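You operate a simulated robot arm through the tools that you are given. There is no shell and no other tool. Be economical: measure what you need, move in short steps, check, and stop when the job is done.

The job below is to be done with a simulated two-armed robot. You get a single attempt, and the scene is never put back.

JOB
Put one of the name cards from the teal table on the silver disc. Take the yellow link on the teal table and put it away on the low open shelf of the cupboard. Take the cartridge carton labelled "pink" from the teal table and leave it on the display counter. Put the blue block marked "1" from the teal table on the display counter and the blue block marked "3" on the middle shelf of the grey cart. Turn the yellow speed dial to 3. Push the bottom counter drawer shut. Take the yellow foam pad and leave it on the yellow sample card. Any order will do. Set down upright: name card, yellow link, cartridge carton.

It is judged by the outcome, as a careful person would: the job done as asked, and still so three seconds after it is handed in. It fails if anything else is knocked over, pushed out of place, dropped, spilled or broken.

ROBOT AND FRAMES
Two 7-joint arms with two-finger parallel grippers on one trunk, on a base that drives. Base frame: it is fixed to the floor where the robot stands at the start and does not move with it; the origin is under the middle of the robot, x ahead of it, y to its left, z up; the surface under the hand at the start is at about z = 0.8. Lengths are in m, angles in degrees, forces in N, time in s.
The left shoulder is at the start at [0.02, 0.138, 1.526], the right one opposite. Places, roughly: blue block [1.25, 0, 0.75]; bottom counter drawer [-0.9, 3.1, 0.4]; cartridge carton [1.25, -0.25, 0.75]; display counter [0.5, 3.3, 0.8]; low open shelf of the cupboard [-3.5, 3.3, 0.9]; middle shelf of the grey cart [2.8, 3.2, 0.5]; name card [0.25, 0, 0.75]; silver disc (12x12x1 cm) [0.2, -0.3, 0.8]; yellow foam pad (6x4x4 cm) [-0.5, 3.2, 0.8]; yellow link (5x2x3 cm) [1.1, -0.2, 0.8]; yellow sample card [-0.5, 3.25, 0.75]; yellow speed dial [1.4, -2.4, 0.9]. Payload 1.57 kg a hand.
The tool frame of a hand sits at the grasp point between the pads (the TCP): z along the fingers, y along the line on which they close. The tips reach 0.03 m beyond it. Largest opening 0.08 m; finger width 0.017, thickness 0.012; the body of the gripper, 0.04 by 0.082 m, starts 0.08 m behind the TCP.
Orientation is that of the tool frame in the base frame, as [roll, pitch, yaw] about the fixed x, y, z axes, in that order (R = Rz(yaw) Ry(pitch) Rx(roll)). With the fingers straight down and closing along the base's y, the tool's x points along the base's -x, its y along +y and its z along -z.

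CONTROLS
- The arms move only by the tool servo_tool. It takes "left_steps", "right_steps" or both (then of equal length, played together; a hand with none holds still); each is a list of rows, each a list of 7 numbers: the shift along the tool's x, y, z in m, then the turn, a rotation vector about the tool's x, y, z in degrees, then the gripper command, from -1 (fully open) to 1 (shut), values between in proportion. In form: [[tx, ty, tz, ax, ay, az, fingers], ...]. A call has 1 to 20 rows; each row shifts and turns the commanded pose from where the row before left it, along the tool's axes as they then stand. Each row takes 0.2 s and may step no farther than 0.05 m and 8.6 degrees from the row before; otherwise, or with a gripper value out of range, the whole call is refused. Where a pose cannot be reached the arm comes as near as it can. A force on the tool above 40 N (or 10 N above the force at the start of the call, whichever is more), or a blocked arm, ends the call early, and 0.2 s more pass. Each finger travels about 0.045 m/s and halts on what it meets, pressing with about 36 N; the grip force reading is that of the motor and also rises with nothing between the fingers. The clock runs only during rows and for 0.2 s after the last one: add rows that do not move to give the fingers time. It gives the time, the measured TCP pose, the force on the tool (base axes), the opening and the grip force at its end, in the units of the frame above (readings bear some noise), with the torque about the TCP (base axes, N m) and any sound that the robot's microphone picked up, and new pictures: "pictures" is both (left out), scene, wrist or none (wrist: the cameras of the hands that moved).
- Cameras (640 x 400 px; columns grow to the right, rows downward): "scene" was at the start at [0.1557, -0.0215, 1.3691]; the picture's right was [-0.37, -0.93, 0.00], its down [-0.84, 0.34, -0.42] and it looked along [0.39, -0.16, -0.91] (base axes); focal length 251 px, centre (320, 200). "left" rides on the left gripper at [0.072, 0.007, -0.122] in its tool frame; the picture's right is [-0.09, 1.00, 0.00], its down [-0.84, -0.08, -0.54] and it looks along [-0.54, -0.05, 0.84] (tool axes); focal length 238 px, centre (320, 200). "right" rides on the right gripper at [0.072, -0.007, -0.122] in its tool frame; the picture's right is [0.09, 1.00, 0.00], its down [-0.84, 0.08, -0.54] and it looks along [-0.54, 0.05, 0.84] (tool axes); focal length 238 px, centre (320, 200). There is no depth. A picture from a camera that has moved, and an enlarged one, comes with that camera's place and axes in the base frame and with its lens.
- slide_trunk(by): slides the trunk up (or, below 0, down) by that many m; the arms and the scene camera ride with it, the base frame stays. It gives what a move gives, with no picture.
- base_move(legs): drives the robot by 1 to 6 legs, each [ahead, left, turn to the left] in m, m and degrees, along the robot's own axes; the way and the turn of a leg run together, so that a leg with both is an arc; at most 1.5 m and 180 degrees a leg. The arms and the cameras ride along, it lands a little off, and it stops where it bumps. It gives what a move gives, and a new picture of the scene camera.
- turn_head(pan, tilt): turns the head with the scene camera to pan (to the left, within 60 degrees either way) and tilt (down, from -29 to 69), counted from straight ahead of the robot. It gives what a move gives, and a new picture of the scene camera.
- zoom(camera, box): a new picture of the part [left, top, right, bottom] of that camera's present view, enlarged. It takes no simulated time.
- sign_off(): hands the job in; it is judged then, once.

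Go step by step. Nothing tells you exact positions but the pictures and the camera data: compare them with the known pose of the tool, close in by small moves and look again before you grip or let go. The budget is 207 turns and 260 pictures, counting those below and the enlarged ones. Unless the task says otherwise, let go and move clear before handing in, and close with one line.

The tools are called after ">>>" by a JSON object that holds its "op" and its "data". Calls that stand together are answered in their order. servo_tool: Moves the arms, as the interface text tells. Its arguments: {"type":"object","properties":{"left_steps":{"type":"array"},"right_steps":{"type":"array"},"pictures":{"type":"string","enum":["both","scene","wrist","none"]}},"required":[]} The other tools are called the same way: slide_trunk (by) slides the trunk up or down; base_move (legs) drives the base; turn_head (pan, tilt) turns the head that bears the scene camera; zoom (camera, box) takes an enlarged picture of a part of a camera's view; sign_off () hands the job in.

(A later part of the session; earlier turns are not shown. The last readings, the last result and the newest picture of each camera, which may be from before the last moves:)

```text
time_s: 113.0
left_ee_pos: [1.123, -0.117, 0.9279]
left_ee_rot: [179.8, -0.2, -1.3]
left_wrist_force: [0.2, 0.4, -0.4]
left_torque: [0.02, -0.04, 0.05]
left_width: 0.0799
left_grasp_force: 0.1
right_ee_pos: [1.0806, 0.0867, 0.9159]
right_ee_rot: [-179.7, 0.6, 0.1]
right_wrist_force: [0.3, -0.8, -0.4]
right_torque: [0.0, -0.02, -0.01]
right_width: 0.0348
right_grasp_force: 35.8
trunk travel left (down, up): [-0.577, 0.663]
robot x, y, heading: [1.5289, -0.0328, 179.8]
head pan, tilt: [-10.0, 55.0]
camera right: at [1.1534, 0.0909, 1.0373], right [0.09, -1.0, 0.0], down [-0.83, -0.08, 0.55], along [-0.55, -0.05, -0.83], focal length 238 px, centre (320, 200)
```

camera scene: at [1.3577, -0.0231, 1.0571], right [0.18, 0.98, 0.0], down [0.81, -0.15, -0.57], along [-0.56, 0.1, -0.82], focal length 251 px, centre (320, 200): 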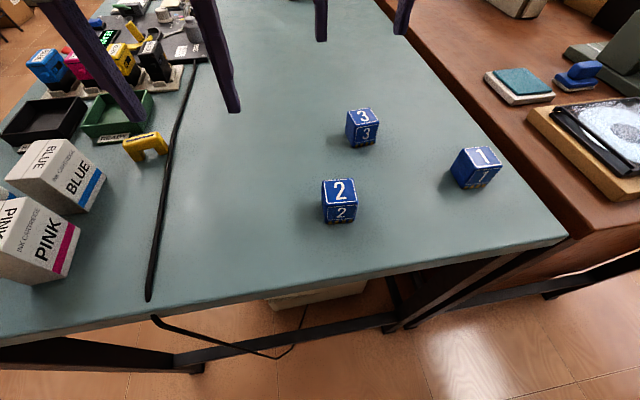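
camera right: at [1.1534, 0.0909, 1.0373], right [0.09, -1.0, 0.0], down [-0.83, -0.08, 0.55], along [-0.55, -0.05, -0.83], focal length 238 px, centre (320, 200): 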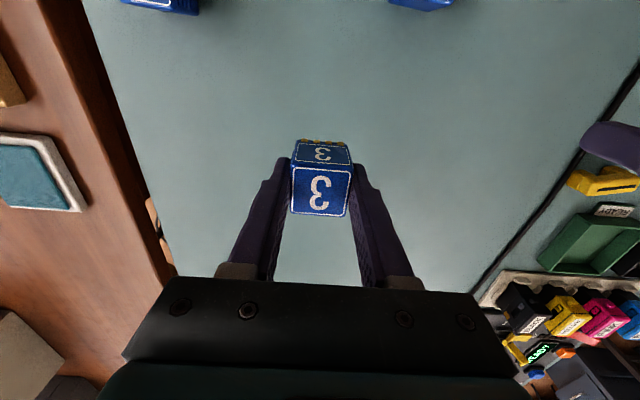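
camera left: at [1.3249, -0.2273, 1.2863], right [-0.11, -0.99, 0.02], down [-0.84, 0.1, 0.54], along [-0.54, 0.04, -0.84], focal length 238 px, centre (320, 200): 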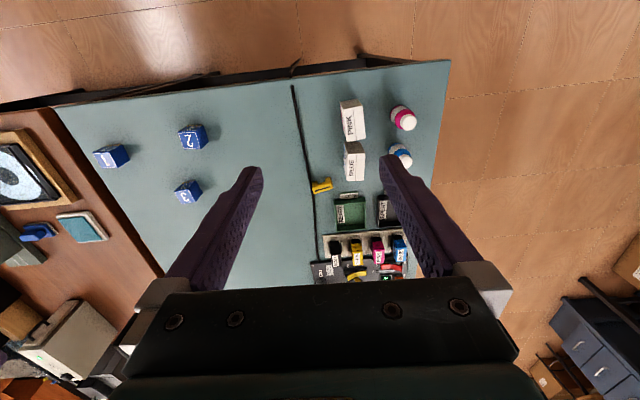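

Block 3 is held. The left hand can take the pink carton, so I'll raise it and bring it over to look.

>>> {"op": "servo_tool", "data": {"left_steps": [[0, 0, -0.04, 0, 0, 0, -1], [0, 0, -0.03, 0, 0, 0, -1], [0.03, 0.03, 0, 0, 0, 0, -1], [0.03, 0.035, 0, 0, 0, 0, -1], [0.03, 0.035, 0, 0, 0, 0, -1], [0.01, 0.035, 0, 0, 0, 0, -1], [0, 0, 0, 0, 0, 0, -1]], "pictures": "both"}}

```text
time_s: 114.6
left_ee_pos: [1.1289, -0.259, 0.9502]
left_ee_rot: [179.7, -0.1, -1.3]
left_wrist_force: [-0.7, -0.1, 0.0]
left_torque: [0.02, 0.02, 0.0]
left_width: 0.0801
left_grasp_force: 0.0
left hand out of reach, approached as far as the arm can: row 1, 2, 3, 4, 5
right_ee_pos: [1.0801, 0.0868, 0.9156]
right_ee_rot: [-179.8, 0.6, 0.1]
right_wrist_force: [0.1, 0.6, -0.1]
right_torque: [-0.01, -0.01, -0.02]
right_width: 0.0349
right_grasp_force: 35.9
trunk travel left (down, up): [-0.577, 0.663]
robot x, y, heading: [1.5293, -0.0381, 179.6]
head pan, tilt: [-10.0, 55.0]
camera scene: at [1.358, -0.0231, 1.057], right [0.18, 0.98, 0.0], down [0.81, -0.15, -0.57], along [-0.56, 0.1, -0.82], focal length 251 px, centre (320, 200)
camera left: at [1.2005, -0.266, 1.0733], right [-0.12, -0.99, 0.0], down [-0.84, 0.1, 0.54], along [-0.54, 0.06, -0.84], focal length 238 px, centre (320, 200)
```

scene: 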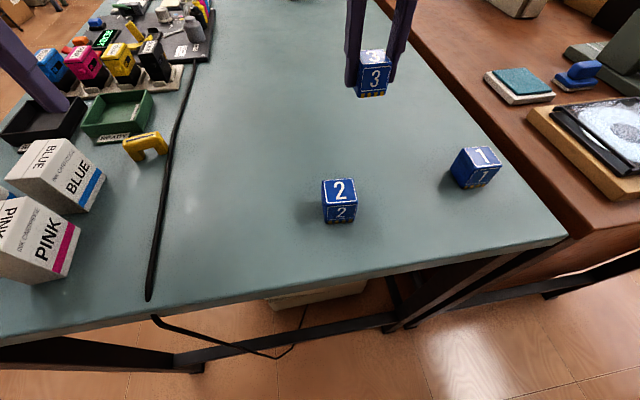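
left: 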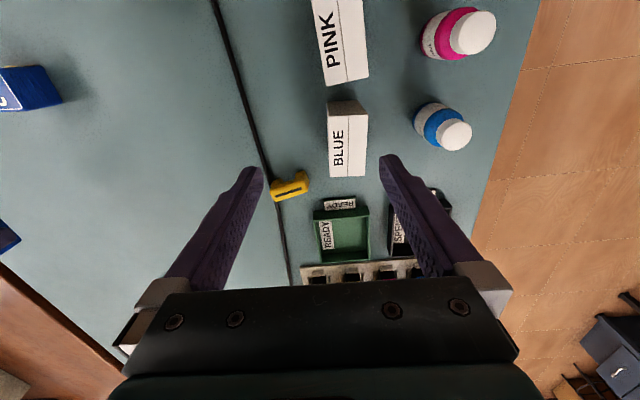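

The left arm can't fold closer at this height, so I'll back the base 0.1 m to put the pink carton under the hand.

>>> {"op": "base_move", "data": {"legs": [[-0.1, 0, 0]]}}

>>> {"op": "servo_tool", "data": {"left_steps": [[-0.026, 0.022, 0, 0, 0, 0, -0.4], [0, 0, 0, 0, 0, 0, -0.4], [0, 0, 0, 0, 0, 0, -0.4]], "pictures": "wrist"}}

```text
time_s: 115.7
left_ee_pos: [1.228, -0.2579, 0.9505]
left_ee_rot: [179.8, -0.2, -1.7]
left_wrist_force: [-0.1, 1.1, 0.7]
left_torque: [0.06, 0.04, -0.03]
left_width: 0.0798
left_grasp_force: 0.0
right_ee_pos: [1.1815, 0.0864, 0.9146]
right_ee_rot: [-179.9, 0.6, -0.1]
right_wrist_force: [-0.5, -0.2, -0.4]
right_torque: [0.0, 0.02, 0.0]
right_width: 0.0346
right_grasp_force: 35.9
trunk travel left (down, up): [-0.577, 0.663]
robot x, y, heading: [1.6288, -0.0365, 179.5]
head pan, tilt: [-10.0, 55.0]
camera scene: at [1.4586, -0.0231, 1.0569], right [0.18, 0.98, 0.0], down [0.81, -0.15, -0.57], along [-0.56, 0.1, -0.82], focal length 251 px, centre (320, 200)
```

scene: 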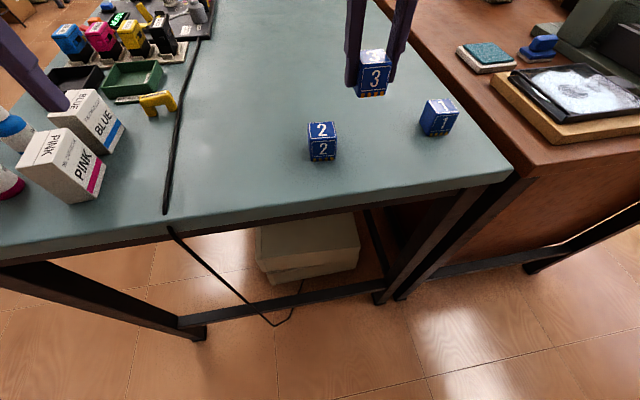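

```text
time_s: 116.5
left_ee_pos: [1.2007, -0.2787, 0.9506]
left_ee_rot: [179.8, -0.1, -1.5]
left_wrist_force: [0.5, 0.3, -0.2]
left_torque: [0.04, -0.01, 0.02]
left_width: 0.056
left_grasp_force: 0.1
right_ee_pos: [1.1811, 0.0856, 0.9162]
right_ee_rot: [-179.9, 0.6, -0.1]
right_wrist_force: [0.1, -0.4, -0.1]
right_torque: [0.01, -0.01, 0.03]
right_width: 0.0348
right_grasp_force: 36.1
trunk travel left (down, up): [-0.577, 0.663]
robot x, y, heading: [1.6298, -0.0362, 179.7]
head pan, tilt: [-10.0, 55.0]
camera left: at [1.2727, -0.2857, 1.0739], right [-0.12, -0.99, 0.0], down [-0.84, 0.1, 0.54], along [-0.54, 0.06, -0.84], focal length 238 px, centre (320, 200)
```

left: 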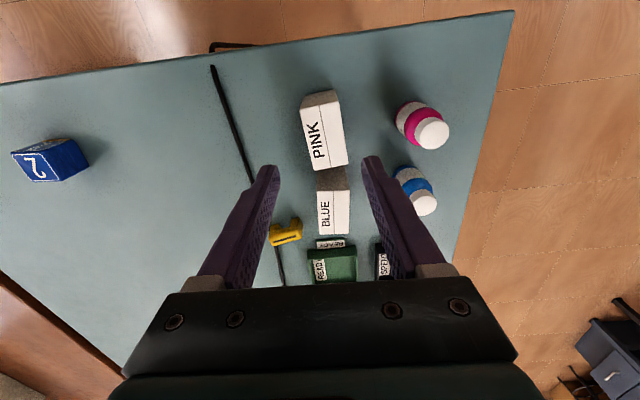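

Aligned; descending around the carton with a 56 mm opening.

>>> {"op": "servo_tool", "data": {"left_steps": [[0.008, 0.0045, 0.03, 0, 0, 0, -0.4], [0, 0, 0.03, 0, 0, 0, -0.4], [0, 0, 0.03, 0, 0, 0, -0.4], [0, 0, 0, 0, 0, 0, -0.4]], "pictures": "both"}}

```text
time_s: 117.5
left_ee_pos: [1.2089, -0.2866, 0.8618]
left_ee_rot: [179.8, 0.0, -1.5]
left_wrist_force: [-0.3, -0.6, -0.1]
left_torque: [0.03, -0.01, 0.0]
left_width: 0.056
left_grasp_force: 0.1
right_ee_pos: [1.1808, 0.0874, 0.9156]
right_ee_rot: [-179.8, 0.6, -0.2]
right_wrist_force: [0.2, -0.5, -0.4]
right_torque: [0.01, 0.02, -0.01]
right_width: 0.0349
right_grasp_force: 36.0
trunk travel left (down, up): [-0.577, 0.663]
robot x, y, heading: [1.6268, -0.0356, 179.7]
head pan, tilt: [-10.0, 55.0]
camera scene: at [1.4583, -0.0231, 1.057], right [0.18, 0.98, 0.0], down [0.81, -0.15, -0.57], along [-0.56, 0.1, -0.82], focal length 251 px, centre (320, 200)
camera left: at [1.2816, -0.2929, 0.9849], right [-0.12, -0.99, 0.0], down [-0.84, 0.1, 0.54], along [-0.54, 0.06, -0.84], focal length 238 px, centre (320, 200)
```

scene: 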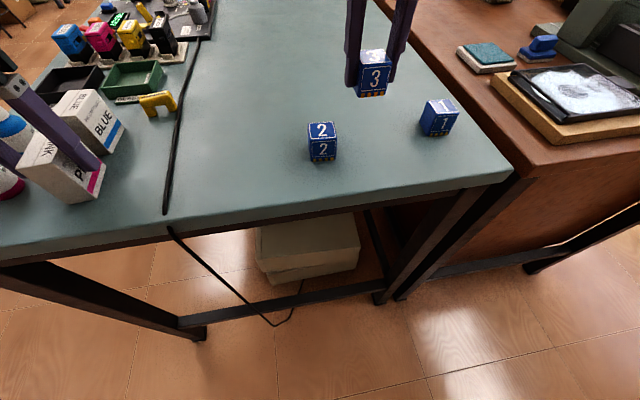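
left: 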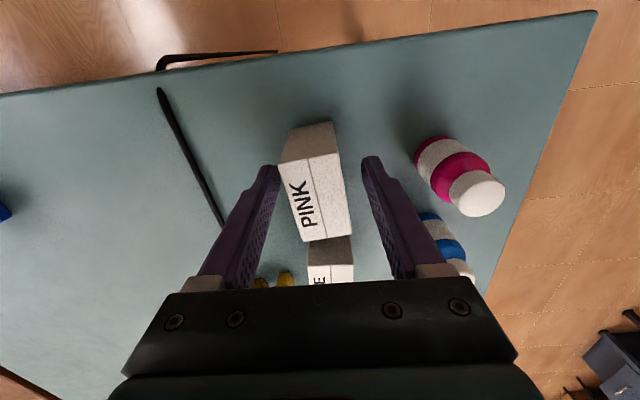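

>>> {"op": "servo_tool", "data": {"left_steps": [[0, 0, 0.008, 0, 0, -5, -0.4], [0, 0, 0, 0, 0, 0, 0.2], [0, 0, 0, 0, 0, 0, 0.8], [0, 0, 0, 0, 0, 0, 0.8], [0, 0, 0, 0, 0, 0, 0.8], [0, 0, -0.04, 0, 0, 0, 0.8], [0, 0, 0, 0, 0, 0, 0.8]], "pictures": "wrist"}}

```text
time_s: 119.1
left_ee_pos: [1.2093, -0.2844, 0.8923]
left_ee_rot: [179.9, -0.1, 3.6]
left_wrist_force: [-0.3, 0.7, 0.3]
left_torque: [0.01, 0.04, -0.02]
left_width: 0.0333
left_grasp_force: 35.7
right_ee_pos: [1.1813, 0.0875, 0.9151]
right_ee_rot: [-179.9, 0.6, -0.2]
right_wrist_force: [0.4, -0.5, 0.5]
right_torque: [0.0, 0.02, 0.03]
right_width: 0.0349
right_grasp_force: 36.4
trunk travel left (down, up): [-0.577, 0.663]
robot x, y, heading: [1.6312, -0.0396, 179.8]
head pan, tilt: [-10.0, 55.0]
camera left: at [1.2821, -0.2854, 1.0157], right [-0.03, -1.0, 0.0], down [-0.84, 0.03, 0.54], along [-0.54, 0.01, -0.84], focal length 238 px, centre (320, 200)
```

left: 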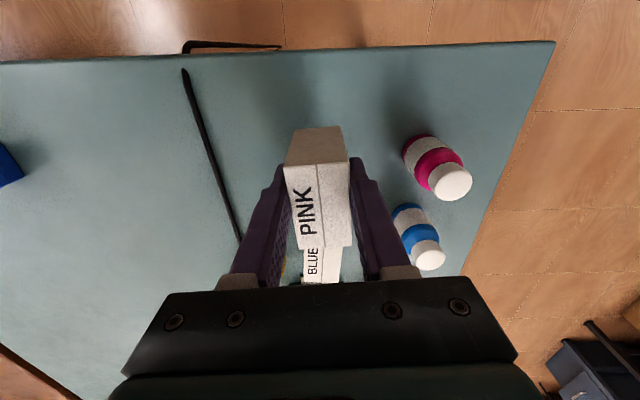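

The pink carton is held. Raising the trunk, backing off and driving toward the cart/counter side.

>>> {"op": "slide_trunk", "data": {"by": 0.2}}

>>> {"op": "base_move", "data": {"legs": [[-0.4, 0, 0], [0, -0.9, 0], [0, -0.6, 0], [0, 0, -90]]}}

>>> {"op": "turn_head", "data": {"pan": -20, "tilt": 30}}

```text
time_s: 121.3
left_ee_pos: [1.21, -0.2843, 1.0932]
left_ee_rot: [179.8, -0.1, 3.6]
left_wrist_force: [0.0, -0.2, -0.2]
left_torque: [-0.03, 0.01, 0.0]
left_width: 0.0334
left_grasp_force: 35.9
right_ee_pos: [1.1803, 0.0878, 1.1161]
right_ee_rot: [-179.8, 0.5, 0.0]
right_wrist_force: [0.1, -0.2, 0.4]
right_torque: [-0.04, -0.01, -0.01]
right_width: 0.0349
right_grasp_force: 36.4
trunk travel left (down, up): [-0.777, 0.463]
robot x, y, heading: [1.6264, -0.0405, 179.6]
head pan, tilt: [-10.0, 55.0]
```

```text
time_s: 135.0
left_ee_pos: [1.8337, 1.8882, 1.093]
left_ee_rot: [179.7, -0.1, -89.3]
left_wrist_force: [-0.4, -0.3, 0.0]
left_torque: [-0.03, -0.01, 0.03]
left_width: 0.0331
left_grasp_force: 36.4
right_ee_pos: [2.2056, 1.8977, 1.1145]
right_ee_rot: [-179.7, 0.6, -93.0]
right_wrist_force: [0.7, -0.1, 0.1]
right_torque: [0.02, 0.01, 0.0]
right_width: 0.0349
right_grasp_force: 35.5
trunk travel left (down, up): [-0.777, 0.463]
robot x, y, heading: [2.0574, 1.4541, 86.9]
head pan, tilt: [-10.0, 55.0]
camera scene: at [2.0809, 1.6266, 1.257], right [0.97, -0.23, 0.0], down [-0.19, -0.8, -0.57], along [0.13, 0.56, -0.82], focal length 251 px, centre (320, 200)
```

scene: 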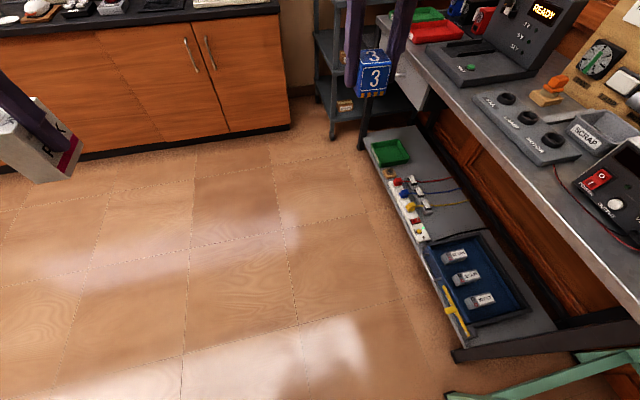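

```text
time_s: 135.9
left_ee_pos: [1.8333, 1.8861, 1.0931]
left_ee_rot: [179.8, -0.1, -89.4]
left_wrist_force: [0.5, -0.7, -0.2]
left_torque: [0.01, 0.0, 0.03]
left_width: 0.0331
left_grasp_force: 35.7
right_ee_pos: [2.2064, 1.8973, 1.1156]
right_ee_rot: [-179.8, 0.6, -93.0]
right_wrist_force: [0.1, 0.5, -1.1]
right_torque: [-0.02, 0.0, 0.02]
right_width: 0.0347
right_grasp_force: 35.8
trunk travel left (down, up): [-0.777, 0.463]
robot x, y, heading: [2.0584, 1.4568, 86.9]
head pan, tilt: [-20.0, 30.0]
camera scene: at [2.1001, 1.6395, 1.293], right [0.92, -0.39, 0.0], down [-0.2, -0.46, -0.87], along [0.34, 0.8, -0.5], focal length 251 px, centre (320, 200)
```

scene: 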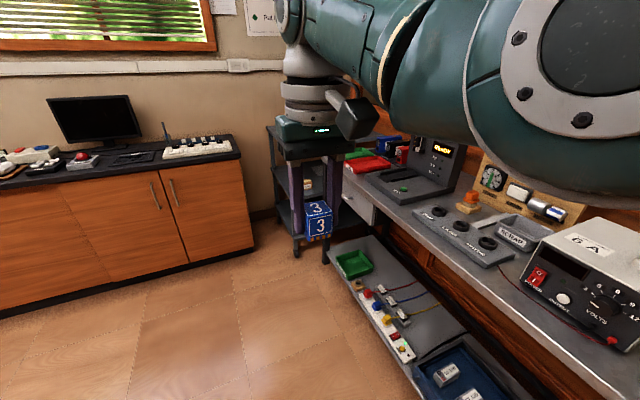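

The cart stands between the counter's right end and a grey bench; its middle shelf needs a tilted grip. I'll go to the counter first to set down the carton and re-grip the block.

>>> {"op": "base_move", "data": {"legs": [[0.75, 0.2, 3]]}}

>>> {"op": "turn_head", "data": {"pan": 30, "tilt": 30}}

>>> {"op": "turn_head", "data": {"pan": -45, "tilt": 35}}

```text
time_s: 140.0
left_ee_pos: [1.6306, 2.6132, 1.0923]
left_ee_rot: [179.8, -0.2, -86.0]
left_wrist_force: [0.1, 0.5, -0.9]
left_torque: [0.04, 0.01, -0.02]
left_width: 0.0331
left_grasp_force: 35.9
right_ee_pos: [2.0017, 2.6453, 1.1142]
right_ee_rot: [-179.8, 0.6, -89.6]
right_wrist_force: [0.4, 0.4, 0.1]
right_torque: [0.04, -0.02, 0.01]
right_width: 0.0346
right_grasp_force: 35.9
trunk travel left (down, up): [-0.777, 0.463]
robot x, y, heading: [1.8785, 2.196, 90.1]
head pan, tilt: [-20.0, 30.0]
camera scene: at [1.9111, 2.3822, 1.293], right [0.94, -0.34, 0.0], down [-0.17, -0.47, -0.87], along [0.29, 0.81, -0.5], focal length 251 px, centre (320, 200)
```

scene: 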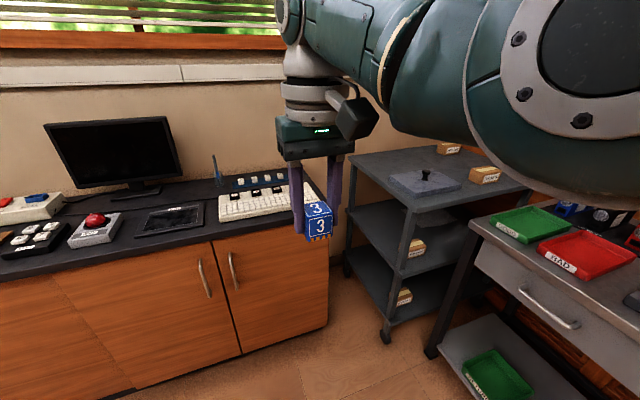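

```text
time_s: 141.2
left_ee_pos: [1.6296, 2.6141, 1.094]
left_ee_rot: [179.7, -0.2, -85.8]
left_wrist_force: [-1.0, 1.2, 0.1]
left_torque: [0.0, -0.01, 0.01]
left_width: 0.0332
left_grasp_force: 36.1
right_ee_pos: [2.0018, 2.6446, 1.1153]
right_ee_rot: [-179.7, 0.5, -89.6]
right_wrist_force: [1.1, 0.4, -0.7]
right_torque: [-0.02, 0.0, -0.02]
right_width: 0.0348
right_grasp_force: 35.7
trunk travel left (down, up): [-0.777, 0.463]
robot x, y, heading: [1.8819, 2.1949, 90.2]
head pan, tilt: [30.0, 30.0]
camera scene: at [1.835, 2.3753, 1.293], right [0.86, 0.5, 0.0], down [0.25, -0.43, -0.87], along [-0.43, 0.75, -0.5], focal length 251 px, centre (320, 200)
```

scene: 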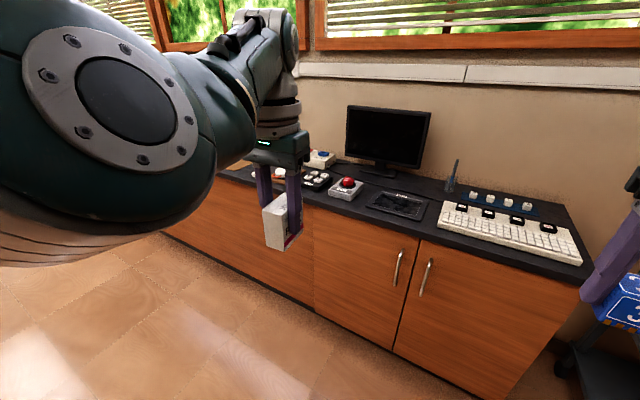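

```text
time_s: 142.7
left_ee_pos: [1.6299, 2.6124, 1.0926]
left_ee_rot: [179.7, -0.1, -85.9]
left_wrist_force: [0.0, 0.3, -0.8]
left_torque: [-0.01, 0.0, 0.02]
left_width: 0.0335
left_grasp_force: 36.2
right_ee_pos: [2.0011, 2.645, 1.1167]
right_ee_rot: [-179.8, 0.6, -89.6]
right_wrist_force: [-0.3, 0.4, -0.6]
right_torque: [-0.02, 0.05, 0.01]
right_width: 0.0347
right_grasp_force: 36.3
trunk travel left (down, up): [-0.777, 0.463]
robot x, y, heading: [1.8821, 2.195, 90.0]
head pan, tilt: [-45.0, 35.0]
camera scene: at [1.9425, 2.3596, 1.2852], right [0.71, -0.7, 0.0], down [-0.4, -0.41, -0.82], along [0.58, 0.58, -0.57], focal length 251 px, centre (320, 200)
```

scene: 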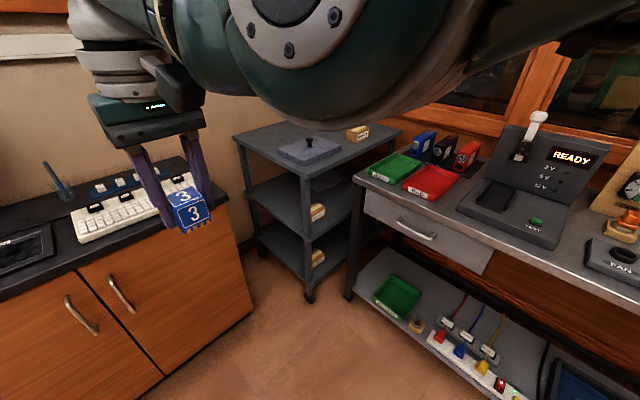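

The middle shelf is at about z 0.55, open on its -x side. I'll slide left along the counter to find free top space.

>>> {"op": "base_move", "data": {"legs": [[0, 0.8, 0]]}}

>>> {"op": "turn_head", "data": {"pan": 0, "tilt": 35}}

>>> {"op": "turn_head", "data": {"pan": 50, "tilt": 25}}

```text
time_s: 146.9
left_ee_pos: [0.8351, 2.6131, 1.0926]
left_ee_rot: [179.8, -0.2, -86.2]
left_wrist_force: [0.7, 0.1, -0.4]
left_torque: [-0.02, -0.01, 0.03]
left_width: 0.0334
left_grasp_force: 35.9
right_ee_pos: [1.2064, 2.645, 1.1157]
right_ee_rot: [-179.8, 0.6, -89.8]
right_wrist_force: [-0.1, -0.8, -0.6]
right_torque: [0.0, 0.03, 0.0]
right_width: 0.035
right_grasp_force: 36.1
trunk travel left (down, up): [-0.777, 0.463]
robot x, y, heading: [1.0868, 2.1917, 90.2]
head pan, tilt: [-45.0, 35.0]
camera scene: at [1.1468, 2.3584, 1.2852], right [0.71, -0.71, 0.0], down [-0.41, -0.41, -0.82], along [0.58, 0.58, -0.57], focal length 251 px, centre (320, 200)
```

scene: 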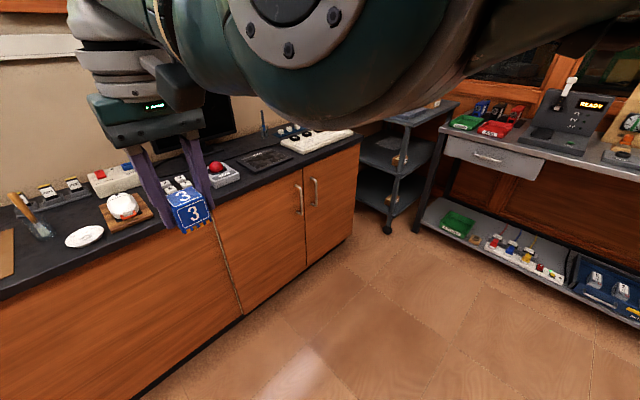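

```text
time_s: 148.1
left_ee_pos: [0.8365, 2.6132, 1.0922]
left_ee_rot: [179.7, -0.1, -86.0]
left_wrist_force: [0.8, 0.3, -0.4]
left_torque: [0.01, 0.0, -0.01]
left_width: 0.033
left_grasp_force: 35.8
right_ee_pos: [1.2073, 2.6453, 1.115]
right_ee_rot: [-179.7, 0.6, -89.9]
right_wrist_force: [0.0, -0.9, -0.5]
right_torque: [0.0, -0.01, 0.0]
right_width: 0.0346
right_grasp_force: 36.0
trunk travel left (down, up): [-0.777, 0.463]
robot x, y, heading: [1.0913, 2.1949, 90.1]
head pan, tilt: [0.0, 35.0]
camera scene: at [1.0846, 2.3843, 1.2852], right [1.0, 0.0, 0.0], down [0.0, -0.57, -0.82], along [0.0, 0.82, -0.57], focal length 251 px, centre (320, 200)
```

scene: 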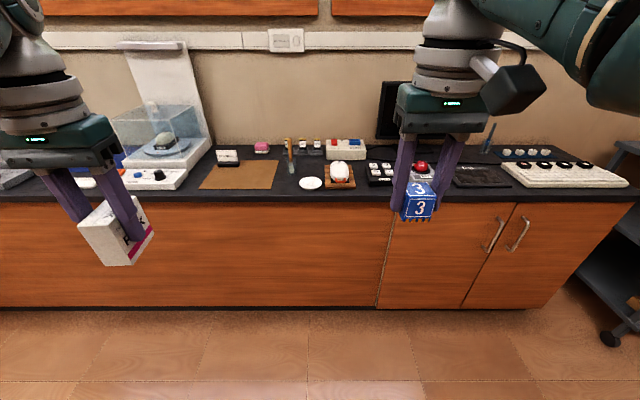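

```text
time_s: 149.2
left_ee_pos: [0.8352, 2.6135, 1.0923]
left_ee_rot: [179.8, -0.2, -86.1]
left_wrist_force: [-0.2, 0.6, -0.1]
left_torque: [0.02, 0.0, 0.04]
left_width: 0.033
left_grasp_force: 35.3
right_ee_pos: [1.207, 2.6447, 1.1159]
right_ee_rot: [-179.8, 0.6, -89.7]
right_wrist_force: [-0.8, 0.0, -0.2]
right_torque: [0.01, 0.05, -0.04]
right_width: 0.0347
right_grasp_force: 35.7
trunk travel left (down, up): [-0.777, 0.463]
robot x, y, heading: [1.083, 2.1956, 90.0]
head pan, tilt: [50.0, 25.0]
camera scene: at [1.014, 2.3555, 1.301], right [0.64, 0.77, 0.0], down [0.32, -0.27, -0.91], along [-0.69, 0.58, -0.42], focal length 251 px, centre (320, 200)
```

scene: 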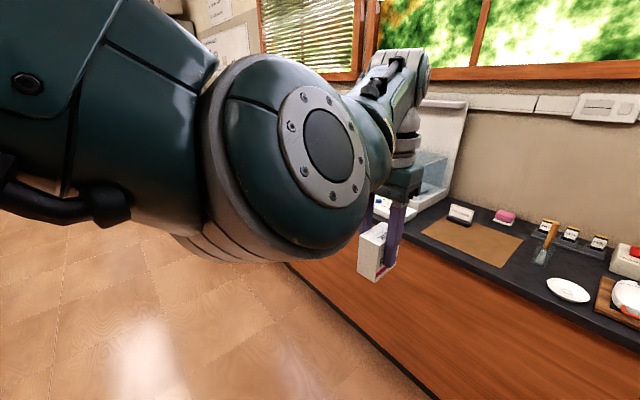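

Free spot: the gap on the counter top near x≈0.985, y≈3.05, between the brown mat and the plate. I'll raise the right hand, drive in so the carton is above it, and look.

>>> {"op": "servo_tool", "data": {"right_steps": [[0, 0, -0.04, 0, 0, 0, 1], [0, 0, -0.04, 0, 0, 0, 1], [0, 0, 0, 0, 0, 0, 1]], "pictures": "none"}}

>>> {"op": "base_move", "data": {"legs": [[0, -0.15, 0], [0.42, 0, 0]]}}

>>> {"op": "turn_head", "data": {"pan": 15, "tilt": 50}}

>>> {"op": "zoom", "data": {"camera": "left", "box": [0, 0, 640, 400]}}

```text
time_s: 150.0
left_ee_pos: [0.8355, 2.6131, 1.0924]
left_ee_rot: [179.8, -0.2, -86.3]
left_wrist_force: [1.1, 0.4, -0.5]
left_torque: [-0.01, 0.03, -0.01]
left_width: 0.0333
left_grasp_force: 35.6
right_ee_pos: [1.2067, 2.6423, 1.1958]
right_ee_rot: [-179.8, 0.6, -89.7]
right_wrist_force: [0.1, 0.1, -0.4]
right_torque: [-0.01, 0.01, 0.0]
right_width: 0.0349
right_grasp_force: 35.8
trunk travel left (down, up): [-0.777, 0.463]
robot x, y, heading: [1.0886, 2.194, 89.7]
head pan, tilt: [50.0, 25.0]
```

```text
time_s: 153.6
left_ee_pos: [0.9892, 3.029, 1.0919]
left_ee_rot: [179.9, -0.2, -86.5]
left_wrist_force: [1.1, -0.3, 0.2]
left_torque: [-0.01, 0.02, -0.04]
left_width: 0.0333
left_grasp_force: 35.9
right_ee_pos: [1.3593, 3.0565, 1.1951]
right_ee_rot: [-179.8, 0.7, -90.1]
right_wrist_force: [0.2, -0.4, -0.8]
right_torque: [-0.02, -0.01, -0.01]
right_width: 0.0348
right_grasp_force: 35.6
trunk travel left (down, up): [-0.777, 0.463]
robot x, y, heading: [1.2381, 2.6066, 89.5]
head pan, tilt: [50.0, 25.0]
camera scene: at [1.1655, 2.7704, 1.301], right [0.65, 0.76, 0.0], down [0.32, -0.27, -0.91], along [-0.69, 0.59, -0.42], focal length 251 px, centre (320, 200)
```

scene: 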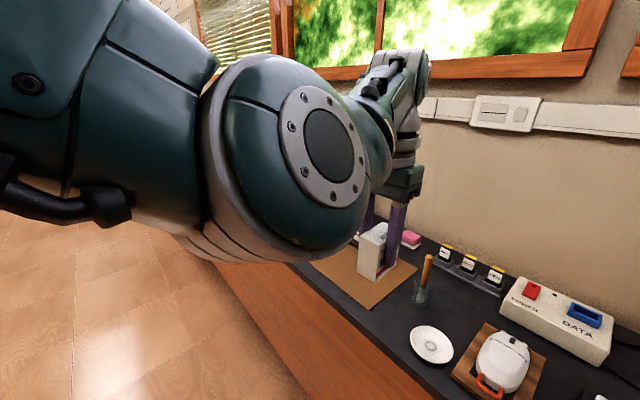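

```text
time_s: 154.6
left_ee_pos: [0.9898, 3.0286, 1.092]
left_ee_rot: [179.8, -0.2, -86.5]
left_wrist_force: [0.2, 1.0, 0.1]
left_torque: [0.02, 0.02, 0.0]
left_width: 0.0334
left_grasp_force: 35.5
right_ee_pos: [1.3601, 3.0568, 1.1949]
right_ee_rot: [-179.9, 0.5, -90.2]
right_wrist_force: [-1.0, 0.1, -0.3]
right_torque: [0.01, -0.01, 0.01]
right_width: 0.0346
right_grasp_force: 35.2
trunk travel left (down, up): [-0.777, 0.463]
robot x, y, heading: [1.2359, 2.6083, 89.8]
head pan, tilt: [15.0, 50.0]
camera scene: at [1.2162, 2.7853, 1.2636], right [0.97, 0.25, 0.0], down [0.19, -0.74, -0.64], along [-0.16, 0.62, -0.77], focal length 251 px, centre (320, 200)
```

scene: 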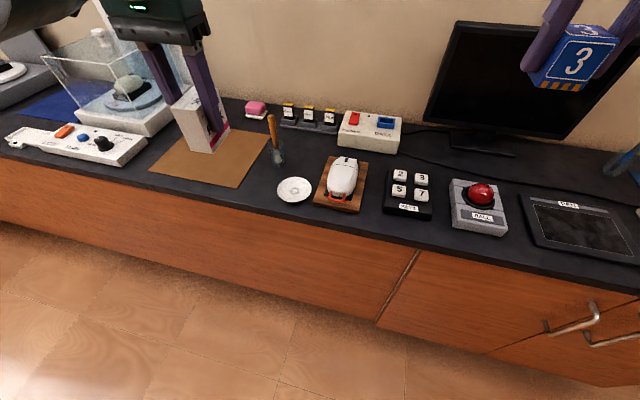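

```text
1.00 times, centred on (320, 200) of left (not enlarged: the box is as wide or as high as the picture)
camera zoom: at [0.9876, 2.9584, 1.2153], right [-1.0, 0.03, 0.0], down [0.03, 0.84, 0.54], along [0.01, 0.54, -0.84], focal length 238 px, centre (320, 200)
```

zoom: 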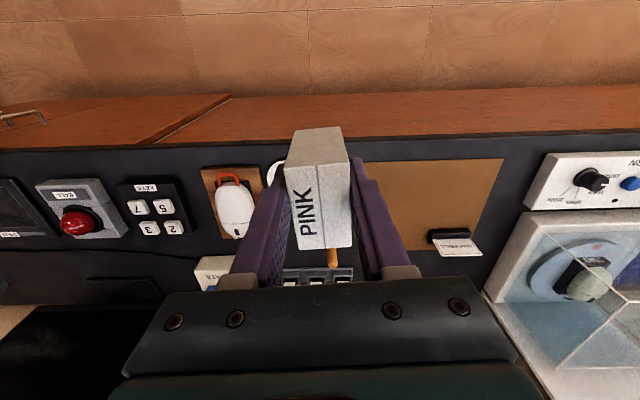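

The counter edge is near y≈3.07, so the spot is at (0.983,3.13). I'll move 0.1 m closer and lower the trunk.

>>> {"op": "base_move", "data": {"legs": [[0.1, 0, 0]]}}

>>> {"op": "slide_trunk", "data": {"by": -0.12}}

>>> {"op": "servo_tool", "data": {"left_steps": [[0, 0, 0, 0, 0, 0, 0.8]], "pictures": "both"}}

```text
time_s: 155.7
left_ee_pos: [0.9898, 3.1287, 1.0922]
left_ee_rot: [179.8, -0.2, -86.5]
left_wrist_force: [-0.1, 0.3, -1.2]
left_torque: [0.0, 0.01, 0.0]
left_width: 0.0333
left_grasp_force: 36.3
right_ee_pos: [1.3612, 3.1554, 1.1958]
right_ee_rot: [-179.9, 0.5, -90.2]
right_wrist_force: [-0.4, 0.1, 0.1]
right_torque: [-0.03, -0.01, -0.02]
right_width: 0.0344
right_grasp_force: 36.5
trunk travel left (down, up): [-0.777, 0.463]
robot x, y, heading: [1.2348, 2.7054, 89.5]
head pan, tilt: [15.0, 50.0]
camera scene: at [1.217, 2.8842, 1.2635], right [0.97, 0.25, 0.0], down [0.19, -0.74, -0.64], along [-0.16, 0.62, -0.77], focal length 251 px, centre (320, 200)
```

scene: 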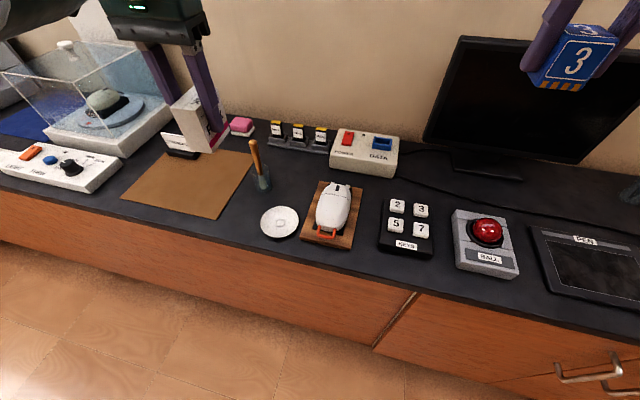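

```text
time_s: 157.2
left_ee_pos: [0.9887, 3.1287, 0.9719]
left_ee_rot: [179.7, -0.3, -86.5]
left_wrist_force: [0.7, 0.6, 0.6]
left_torque: [0.01, 0.01, 0.0]
left_width: 0.0331
left_grasp_force: 36.3
right_ee_pos: [1.361, 3.156, 1.0738]
right_ee_rot: [-179.8, 0.6, -90.2]
right_wrist_force: [0.0, 0.2, -0.2]
right_torque: [-0.04, -0.04, 0.02]
right_width: 0.0348
right_grasp_force: 35.9
trunk travel left (down, up): [-0.657, 0.583]
robot x, y, heading: [1.2365, 2.7077, 89.8]
head pan, tilt: [15.0, 50.0]
```

```text
time_s: 157.6
left_ee_pos: [0.9892, 3.1276, 0.9726]
left_ee_rot: [179.8, -0.2, -86.5]
left_wrist_force: [-0.4, 0.1, -0.4]
left_torque: [-0.03, -0.01, 0.0]
left_width: 0.0332
left_grasp_force: 35.8
right_ee_pos: [1.3609, 3.155, 1.0746]
right_ee_rot: [-179.8, 0.5, -90.0]
right_wrist_force: [-0.6, 0.3, -1.1]
right_torque: [0.03, -0.01, 0.07]
right_width: 0.0345
right_grasp_force: 35.5
trunk travel left (down, up): [-0.657, 0.583]
robot x, y, heading: [1.2371, 2.7121, 89.4]
head pan, tilt: [15.0, 50.0]
camera scene: at [1.217, 2.8843, 1.1435], right [0.97, 0.25, 0.0], down [0.19, -0.74, -0.64], along [-0.16, 0.62, -0.77], focal length 251 px, centre (320, 200)
camera left: at [0.9882, 3.0574, 1.0952], right [-1.0, 0.03, 0.0], down [0.03, 0.84, 0.54], along [0.01, 0.54, -0.84], focal length 238 px, centre (320, 200)
```

scene: 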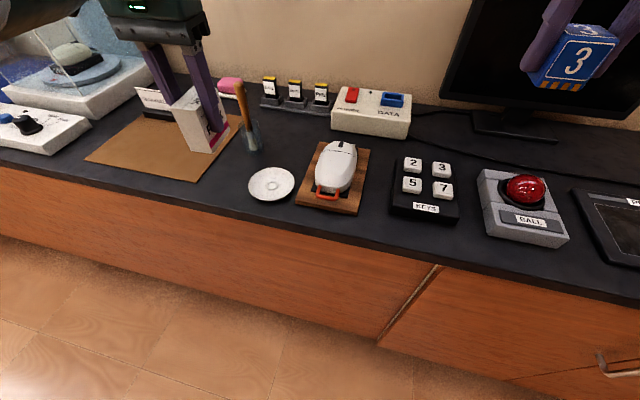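
left: 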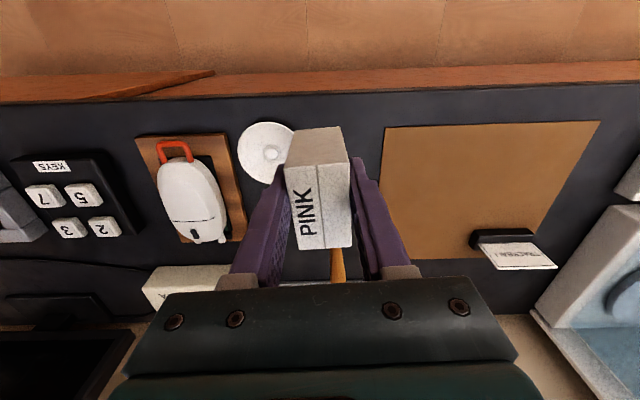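

>>> {"op": "servo_tool", "data": {"left_steps": [[-0.019, 0.009, 0, 0, 0, 0, 0.8], [-0.018, 0.009, 0, 0, 0, 0, 0.8], [0, 0, 0, 0, 0, 0, 0.8]], "pictures": "none"}}

>>> {"op": "slide_trunk", "data": {"by": -0.05}}

>>> {"op": "servo_tool", "data": {"left_steps": [[0, 0, 0.01, 0, 0, 0, 0.8], [0, 0, 0, 0, 0, 0, 0.8]], "pictures": "both"}}

```text
time_s: 158.4
left_ee_pos: [0.969, 3.1635, 0.9721]
left_ee_rot: [179.8, -0.2, -86.5]
left_wrist_force: [0.2, 0.9, -1.2]
left_torque: [-0.04, 0.01, 0.0]
left_width: 0.033
left_grasp_force: 35.9
right_ee_pos: [1.3612, 3.1558, 1.0746]
right_ee_rot: [-179.8, 0.6, -90.1]
right_wrist_force: [-0.3, -0.3, -0.5]
right_torque: [-0.03, 0.01, -0.02]
right_width: 0.0347
right_grasp_force: 36.3
trunk travel left (down, up): [-0.657, 0.583]
robot x, y, heading: [1.2368, 2.7091, 89.9]
head pan, tilt: [15.0, 50.0]
```

```text
time_s: 159.3
left_ee_pos: [0.9702, 3.1643, 0.9225]
left_ee_rot: [179.8, -0.3, -86.5]
left_wrist_force: [-1.8, 0.3, -0.8]
left_torque: [-0.03, 0.0, -0.01]
left_width: 0.0334
left_grasp_force: 35.9
right_ee_pos: [1.3602, 3.1559, 1.0246]
right_ee_rot: [-179.9, 0.6, -90.0]
right_wrist_force: [0.4, -0.2, 0.0]
right_torque: [-0.02, -0.02, 0.04]
right_width: 0.0347
right_grasp_force: 35.6
trunk travel left (down, up): [-0.607, 0.633]
robot x, y, heading: [1.2327, 2.7103, 89.6]
head pan, tilt: [15.0, 50.0]
```

```text
time_s: 159.9
left_ee_pos: [0.9696, 3.1643, 0.9114]
left_ee_rot: [179.7, -0.2, -86.5]
left_wrist_force: [-0.1, 0.2, -0.8]
left_torque: [-0.01, -0.02, 0.04]
left_width: 0.0332
left_grasp_force: 36.1
right_ee_pos: [1.3602, 3.1549, 1.025]
right_ee_rot: [-179.8, 0.5, -90.1]
right_wrist_force: [0.7, -0.5, 0.0]
right_torque: [0.02, 0.01, -0.01]
right_width: 0.035
right_grasp_force: 35.8
trunk travel left (down, up): [-0.607, 0.633]
robot x, y, heading: [1.2369, 2.7082, 89.6]
head pan, tilt: [15.0, 50.0]
camera scene: at [1.217, 2.8843, 1.0935], right [0.97, 0.25, 0.0], down [0.19, -0.74, -0.64], along [-0.16, 0.62, -0.77], focal length 251 px, centre (320, 200)
camera left: at [0.968, 3.0934, 1.0349], right [-1.0, 0.03, 0.0], down [0.03, 0.84, 0.54], along [0.01, 0.54, -0.84], focal length 238 px, centre (320, 200)
```

scene: 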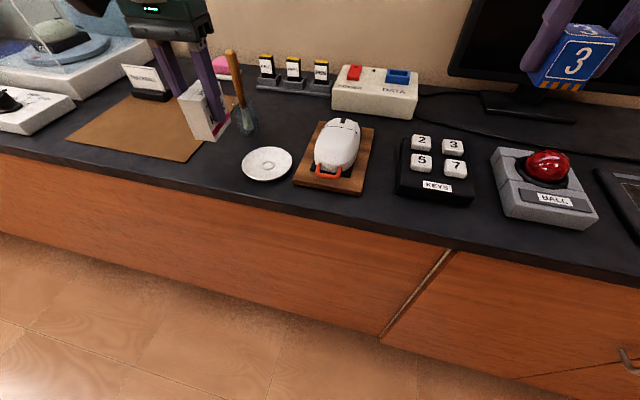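
left: 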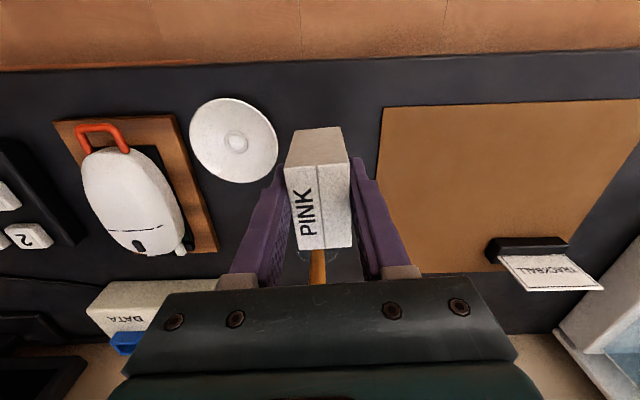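

>>> {"op": "servo_tool", "data": {"left_steps": [[0, 0, 0.006, 0, 0, 0, 0.8], [0, 0, 0.006, 0, 0, 0, 0.8], [0, 0, 0.006, 0, 0, 0, 0.8], [0, 0, 0.003, 0, 0, 0, 0.8], [0, 0, 0, 0, 0, 0, 0.8]], "pictures": "none"}}

```text
time_s: 161.1
left_ee_pos: [0.9676, 3.1655, 0.8909]
left_ee_rot: [179.6, -0.2, -86.5]
left_wrist_force: [0.9, -0.1, -0.5]
left_torque: [-0.02, 0.03, 0.01]
left_width: 0.0331
left_grasp_force: 35.8
right_ee_pos: [1.3605, 3.154, 1.025]
right_ee_rot: [-179.8, 0.6, -90.1]
right_wrist_force: [0.1, -0.2, -0.7]
right_torque: [0.02, -0.01, 0.02]
right_width: 0.0346
right_grasp_force: 35.5
trunk travel left (down, up): [-0.607, 0.633]
robot x, y, heading: [1.2358, 2.7059, 89.5]
head pan, tilt: [15.0, 50.0]
```

>>> {"op": "servo_tool", "data": {"left_steps": [[0, 0, 0.004, 0, 0, 0, 0.8], [0, 0, 0.004, 0, 0, 0, 0.8], [0, 0, 0.003, 0, 0, 0, 0.8], [0, 0, 0, 0, 0, 0, 0.8]], "pictures": "wrist"}}

```text
time_s: 162.1
left_ee_pos: [0.9701, 3.1652, 0.8806]
left_ee_rot: [179.7, -0.3, -86.6]
left_wrist_force: [-0.2, 1.0, -0.9]
left_torque: [0.03, 0.02, 0.03]
left_width: 0.0331
left_grasp_force: 35.6
right_ee_pos: [1.3608, 3.1554, 1.0258]
right_ee_rot: [-179.8, 0.7, -90.2]
right_wrist_force: [0.1, 0.3, -0.8]
right_torque: [-0.03, 0.01, -0.01]
right_width: 0.0348
right_grasp_force: 35.9
trunk travel left (down, up): [-0.607, 0.633]
robot x, y, heading: [1.2368, 2.7104, 89.7]
head pan, tilt: [15.0, 50.0]
camera left: at [0.9682, 3.0935, 1.0038], right [-1.0, 0.03, 0.0], down [0.03, 0.84, 0.54], along [0.01, 0.54, -0.84], focal length 238 px, centre (320, 200)
```

left: 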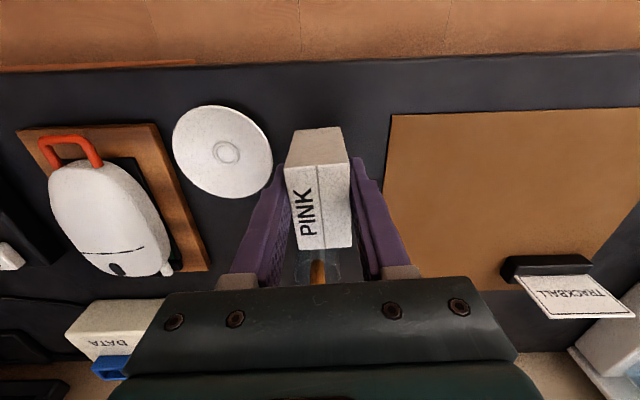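

>>> {"op": "servo_tool", "data": {"left_steps": [[0, 0, 0.003, 0, 0, 0, 0.8], [0, 0, 0.003, 0, 0, 0, 0.8], [0, 0, 0.003, 0, 0, 0, 0.8], [0, 0, 0.003, 0, 0, 0, 0.8], [0, 0, 0, 0, 0, 0, 0.8]], "pictures": "none"}}

```text
time_s: 163.3
left_ee_pos: [0.9694, 3.1618, 0.8687]
left_ee_rot: [179.8, -0.2, -86.4]
left_wrist_force: [-0.2, 0.2, -0.5]
left_torque: [0.02, -0.03, 0.01]
left_width: 0.0329
left_grasp_force: 36.0
right_ee_pos: [1.3602, 3.1559, 1.0257]
right_ee_rot: [-179.8, 0.7, -90.1]
right_wrist_force: [0.5, 0.8, -0.9]
right_torque: [0.0, -0.03, 0.0]
right_width: 0.0347
right_grasp_force: 35.4
trunk travel left (down, up): [-0.607, 0.633]
robot x, y, heading: [1.2358, 2.7083, 89.5]
head pan, tilt: [15.0, 50.0]
```

>>> {"op": "servo_tool", "data": {"left_steps": [[0, 0, 0.003, 0, 0, 0, 0.8], [0, 0, 0.003, 0, 0, 0, 0.8], [0, 0, 0.003, 0, 0, 0, 0.8], [0, 0, 0.003, 0, 0, 0, 0.8], [0, 0, 0, 0, 0, 0, 0.8]], "pictures": "both"}}

```text
time_s: 164.5
left_ee_pos: [0.9716, 3.1565, 0.8584]
left_ee_rot: [179.8, -0.1, -86.5]
left_wrist_force: [-0.5, 0.2, -1.5]
left_torque: [0.0, 0.01, -0.02]
left_width: 0.0332
left_grasp_force: 35.8
left hand out of reach, approached as far as the arm can: row 1, 4
right_ee_pos: [1.3605, 3.1549, 1.0258]
right_ee_rot: [-179.7, 0.7, -90.0]
right_wrist_force: [-0.2, -0.6, -0.1]
right_torque: [0.0, -0.01, 0.01]
right_width: 0.0348
right_grasp_force: 36.1
trunk travel left (down, up): [-0.607, 0.633]
robot x, y, heading: [1.2346, 2.7103, 89.7]
head pan, tilt: [15.0, 50.0]
camera scene: at [1.217, 2.8843, 1.0935], right [0.97, 0.25, 0.0], down [0.19, -0.74, -0.64], along [-0.16, 0.62, -0.77], focal length 251 px, centre (320, 200)
camera left: at [0.9702, 3.0852, 0.9814], right [-1.0, 0.03, 0.0], down [0.03, 0.84, 0.54], along [0.01, 0.54, -0.84], focal length 238 px, centre (320, 200)
```

scene: 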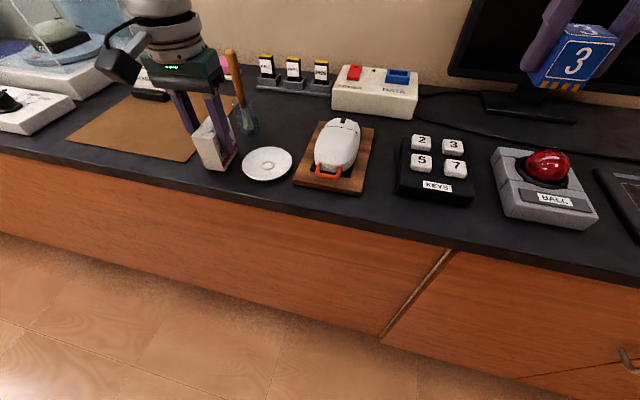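
left: 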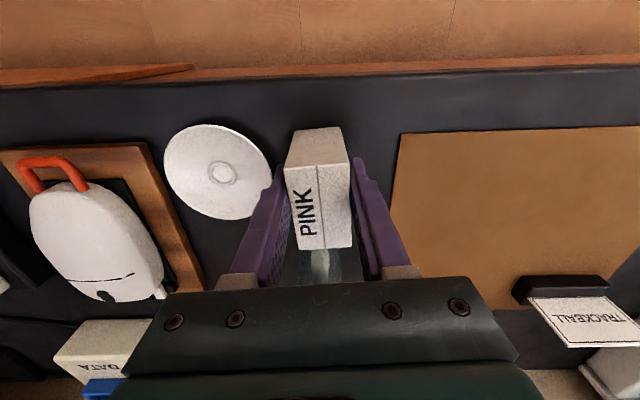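

Reach limit; I'll use the trunk for the last centimetres.

>>> {"op": "slide_trunk", "data": {"by": -0.01}}

>>> {"op": "slide_trunk", "data": {"by": -0.008}}

```text
time_s: 165.1
left_ee_pos: [0.9713, 3.1581, 0.8519]
left_ee_rot: [179.8, 0.1, -86.5]
left_wrist_force: [2.6, -7.5, 31.2]
left_torque: [-0.03, -0.21, -0.04]
left_width: 0.0334
left_grasp_force: 36.7
right_ee_pos: [1.3611, 3.1572, 1.0156]
right_ee_rot: [-179.9, 0.7, -90.1]
right_wrist_force: [-0.1, 0.3, -0.1]
right_torque: [0.01, 0.01, 0.01]
right_width: 0.0348
right_grasp_force: 35.8
trunk travel left (down, up): [-0.597, 0.643]
robot x, y, heading: [1.2361, 2.7056, 89.5]
head pan, tilt: [15.0, 50.0]
```

```text
time_s: 165.7
left_ee_pos: [0.9705, 3.1604, 0.8419]
left_ee_rot: [179.6, 0.2, -86.6]
left_wrist_force: [3.3, 0.7, 26.1]
left_torque: [0.22, -0.26, -0.04]
left_width: 0.0331
left_grasp_force: 35.5
right_ee_pos: [1.3608, 3.1578, 1.0076]
right_ee_rot: [-179.8, 0.6, -90.0]
right_wrist_force: [0.4, 0.2, -0.4]
right_torque: [0.01, -0.01, 0.02]
right_width: 0.0347
right_grasp_force: 35.7
trunk travel left (down, up): [-0.589, 0.651]
robot x, y, heading: [1.2352, 2.7093, 89.8]
head pan, tilt: [15.0, 50.0]
```

Contact made at surface z≈0.80. Releasing.

>>> {"op": "servo_tool", "data": {"left_steps": [[0, 0, -0.004, 0, 0, 0, 0.4], [0, 0, 0, 0, 0, 0, 0], [0, 0, 0, 0, 0, 0, -0.3], [0, 0, 0, 0, 0, 0, -0.3], [0, 0, -0.03, 0, 0, 0, -0.3], [0, 0, -0.04, 0, 0, 0, -0.3], [0, 0, -0.04, 0, 0, 0, -0.3], [0, 0, 0, 0, 0, 0, -0.3]], "pictures": "both"}}

```text
time_s: 167.5
left_ee_pos: [0.9698, 3.1552, 0.955]
left_ee_rot: [179.8, -0.1, -86.5]
left_wrist_force: [1.0, -0.1, 0.3]
left_torque: [-0.01, -0.02, 0.0]
left_width: 0.0521
left_grasp_force: 0.1
right_ee_pos: [1.3598, 3.1551, 1.0066]
right_ee_rot: [-179.8, 0.6, -90.2]
right_wrist_force: [0.8, -0.2, -0.9]
right_torque: [-0.03, -0.04, -0.03]
right_width: 0.0348
right_grasp_force: 35.8
trunk travel left (down, up): [-0.589, 0.651]
robot x, y, heading: [1.2372, 2.7128, 89.6]
head pan, tilt: [15.0, 50.0]
camera scene: at [1.217, 2.8843, 1.0755], right [0.97, 0.25, 0.0], down [0.19, -0.74, -0.64], along [-0.16, 0.62, -0.77], focal length 251 px, centre (320, 200)
camera left: at [0.9685, 3.0837, 1.0775], right [-1.0, 0.03, 0.0], down [0.03, 0.84, 0.54], along [0.01, 0.54, -0.84], focal length 238 px, centre (320, 200)
```

scene: 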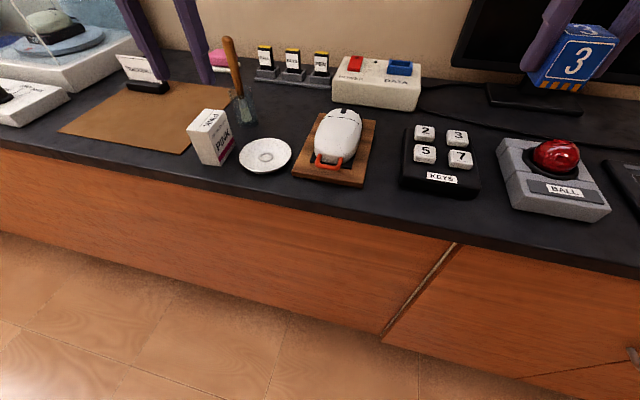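
left: 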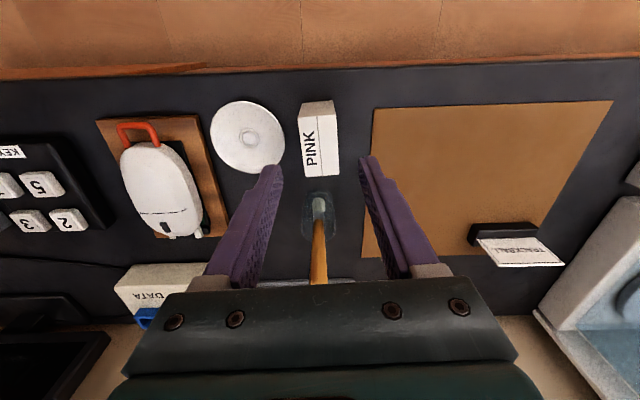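

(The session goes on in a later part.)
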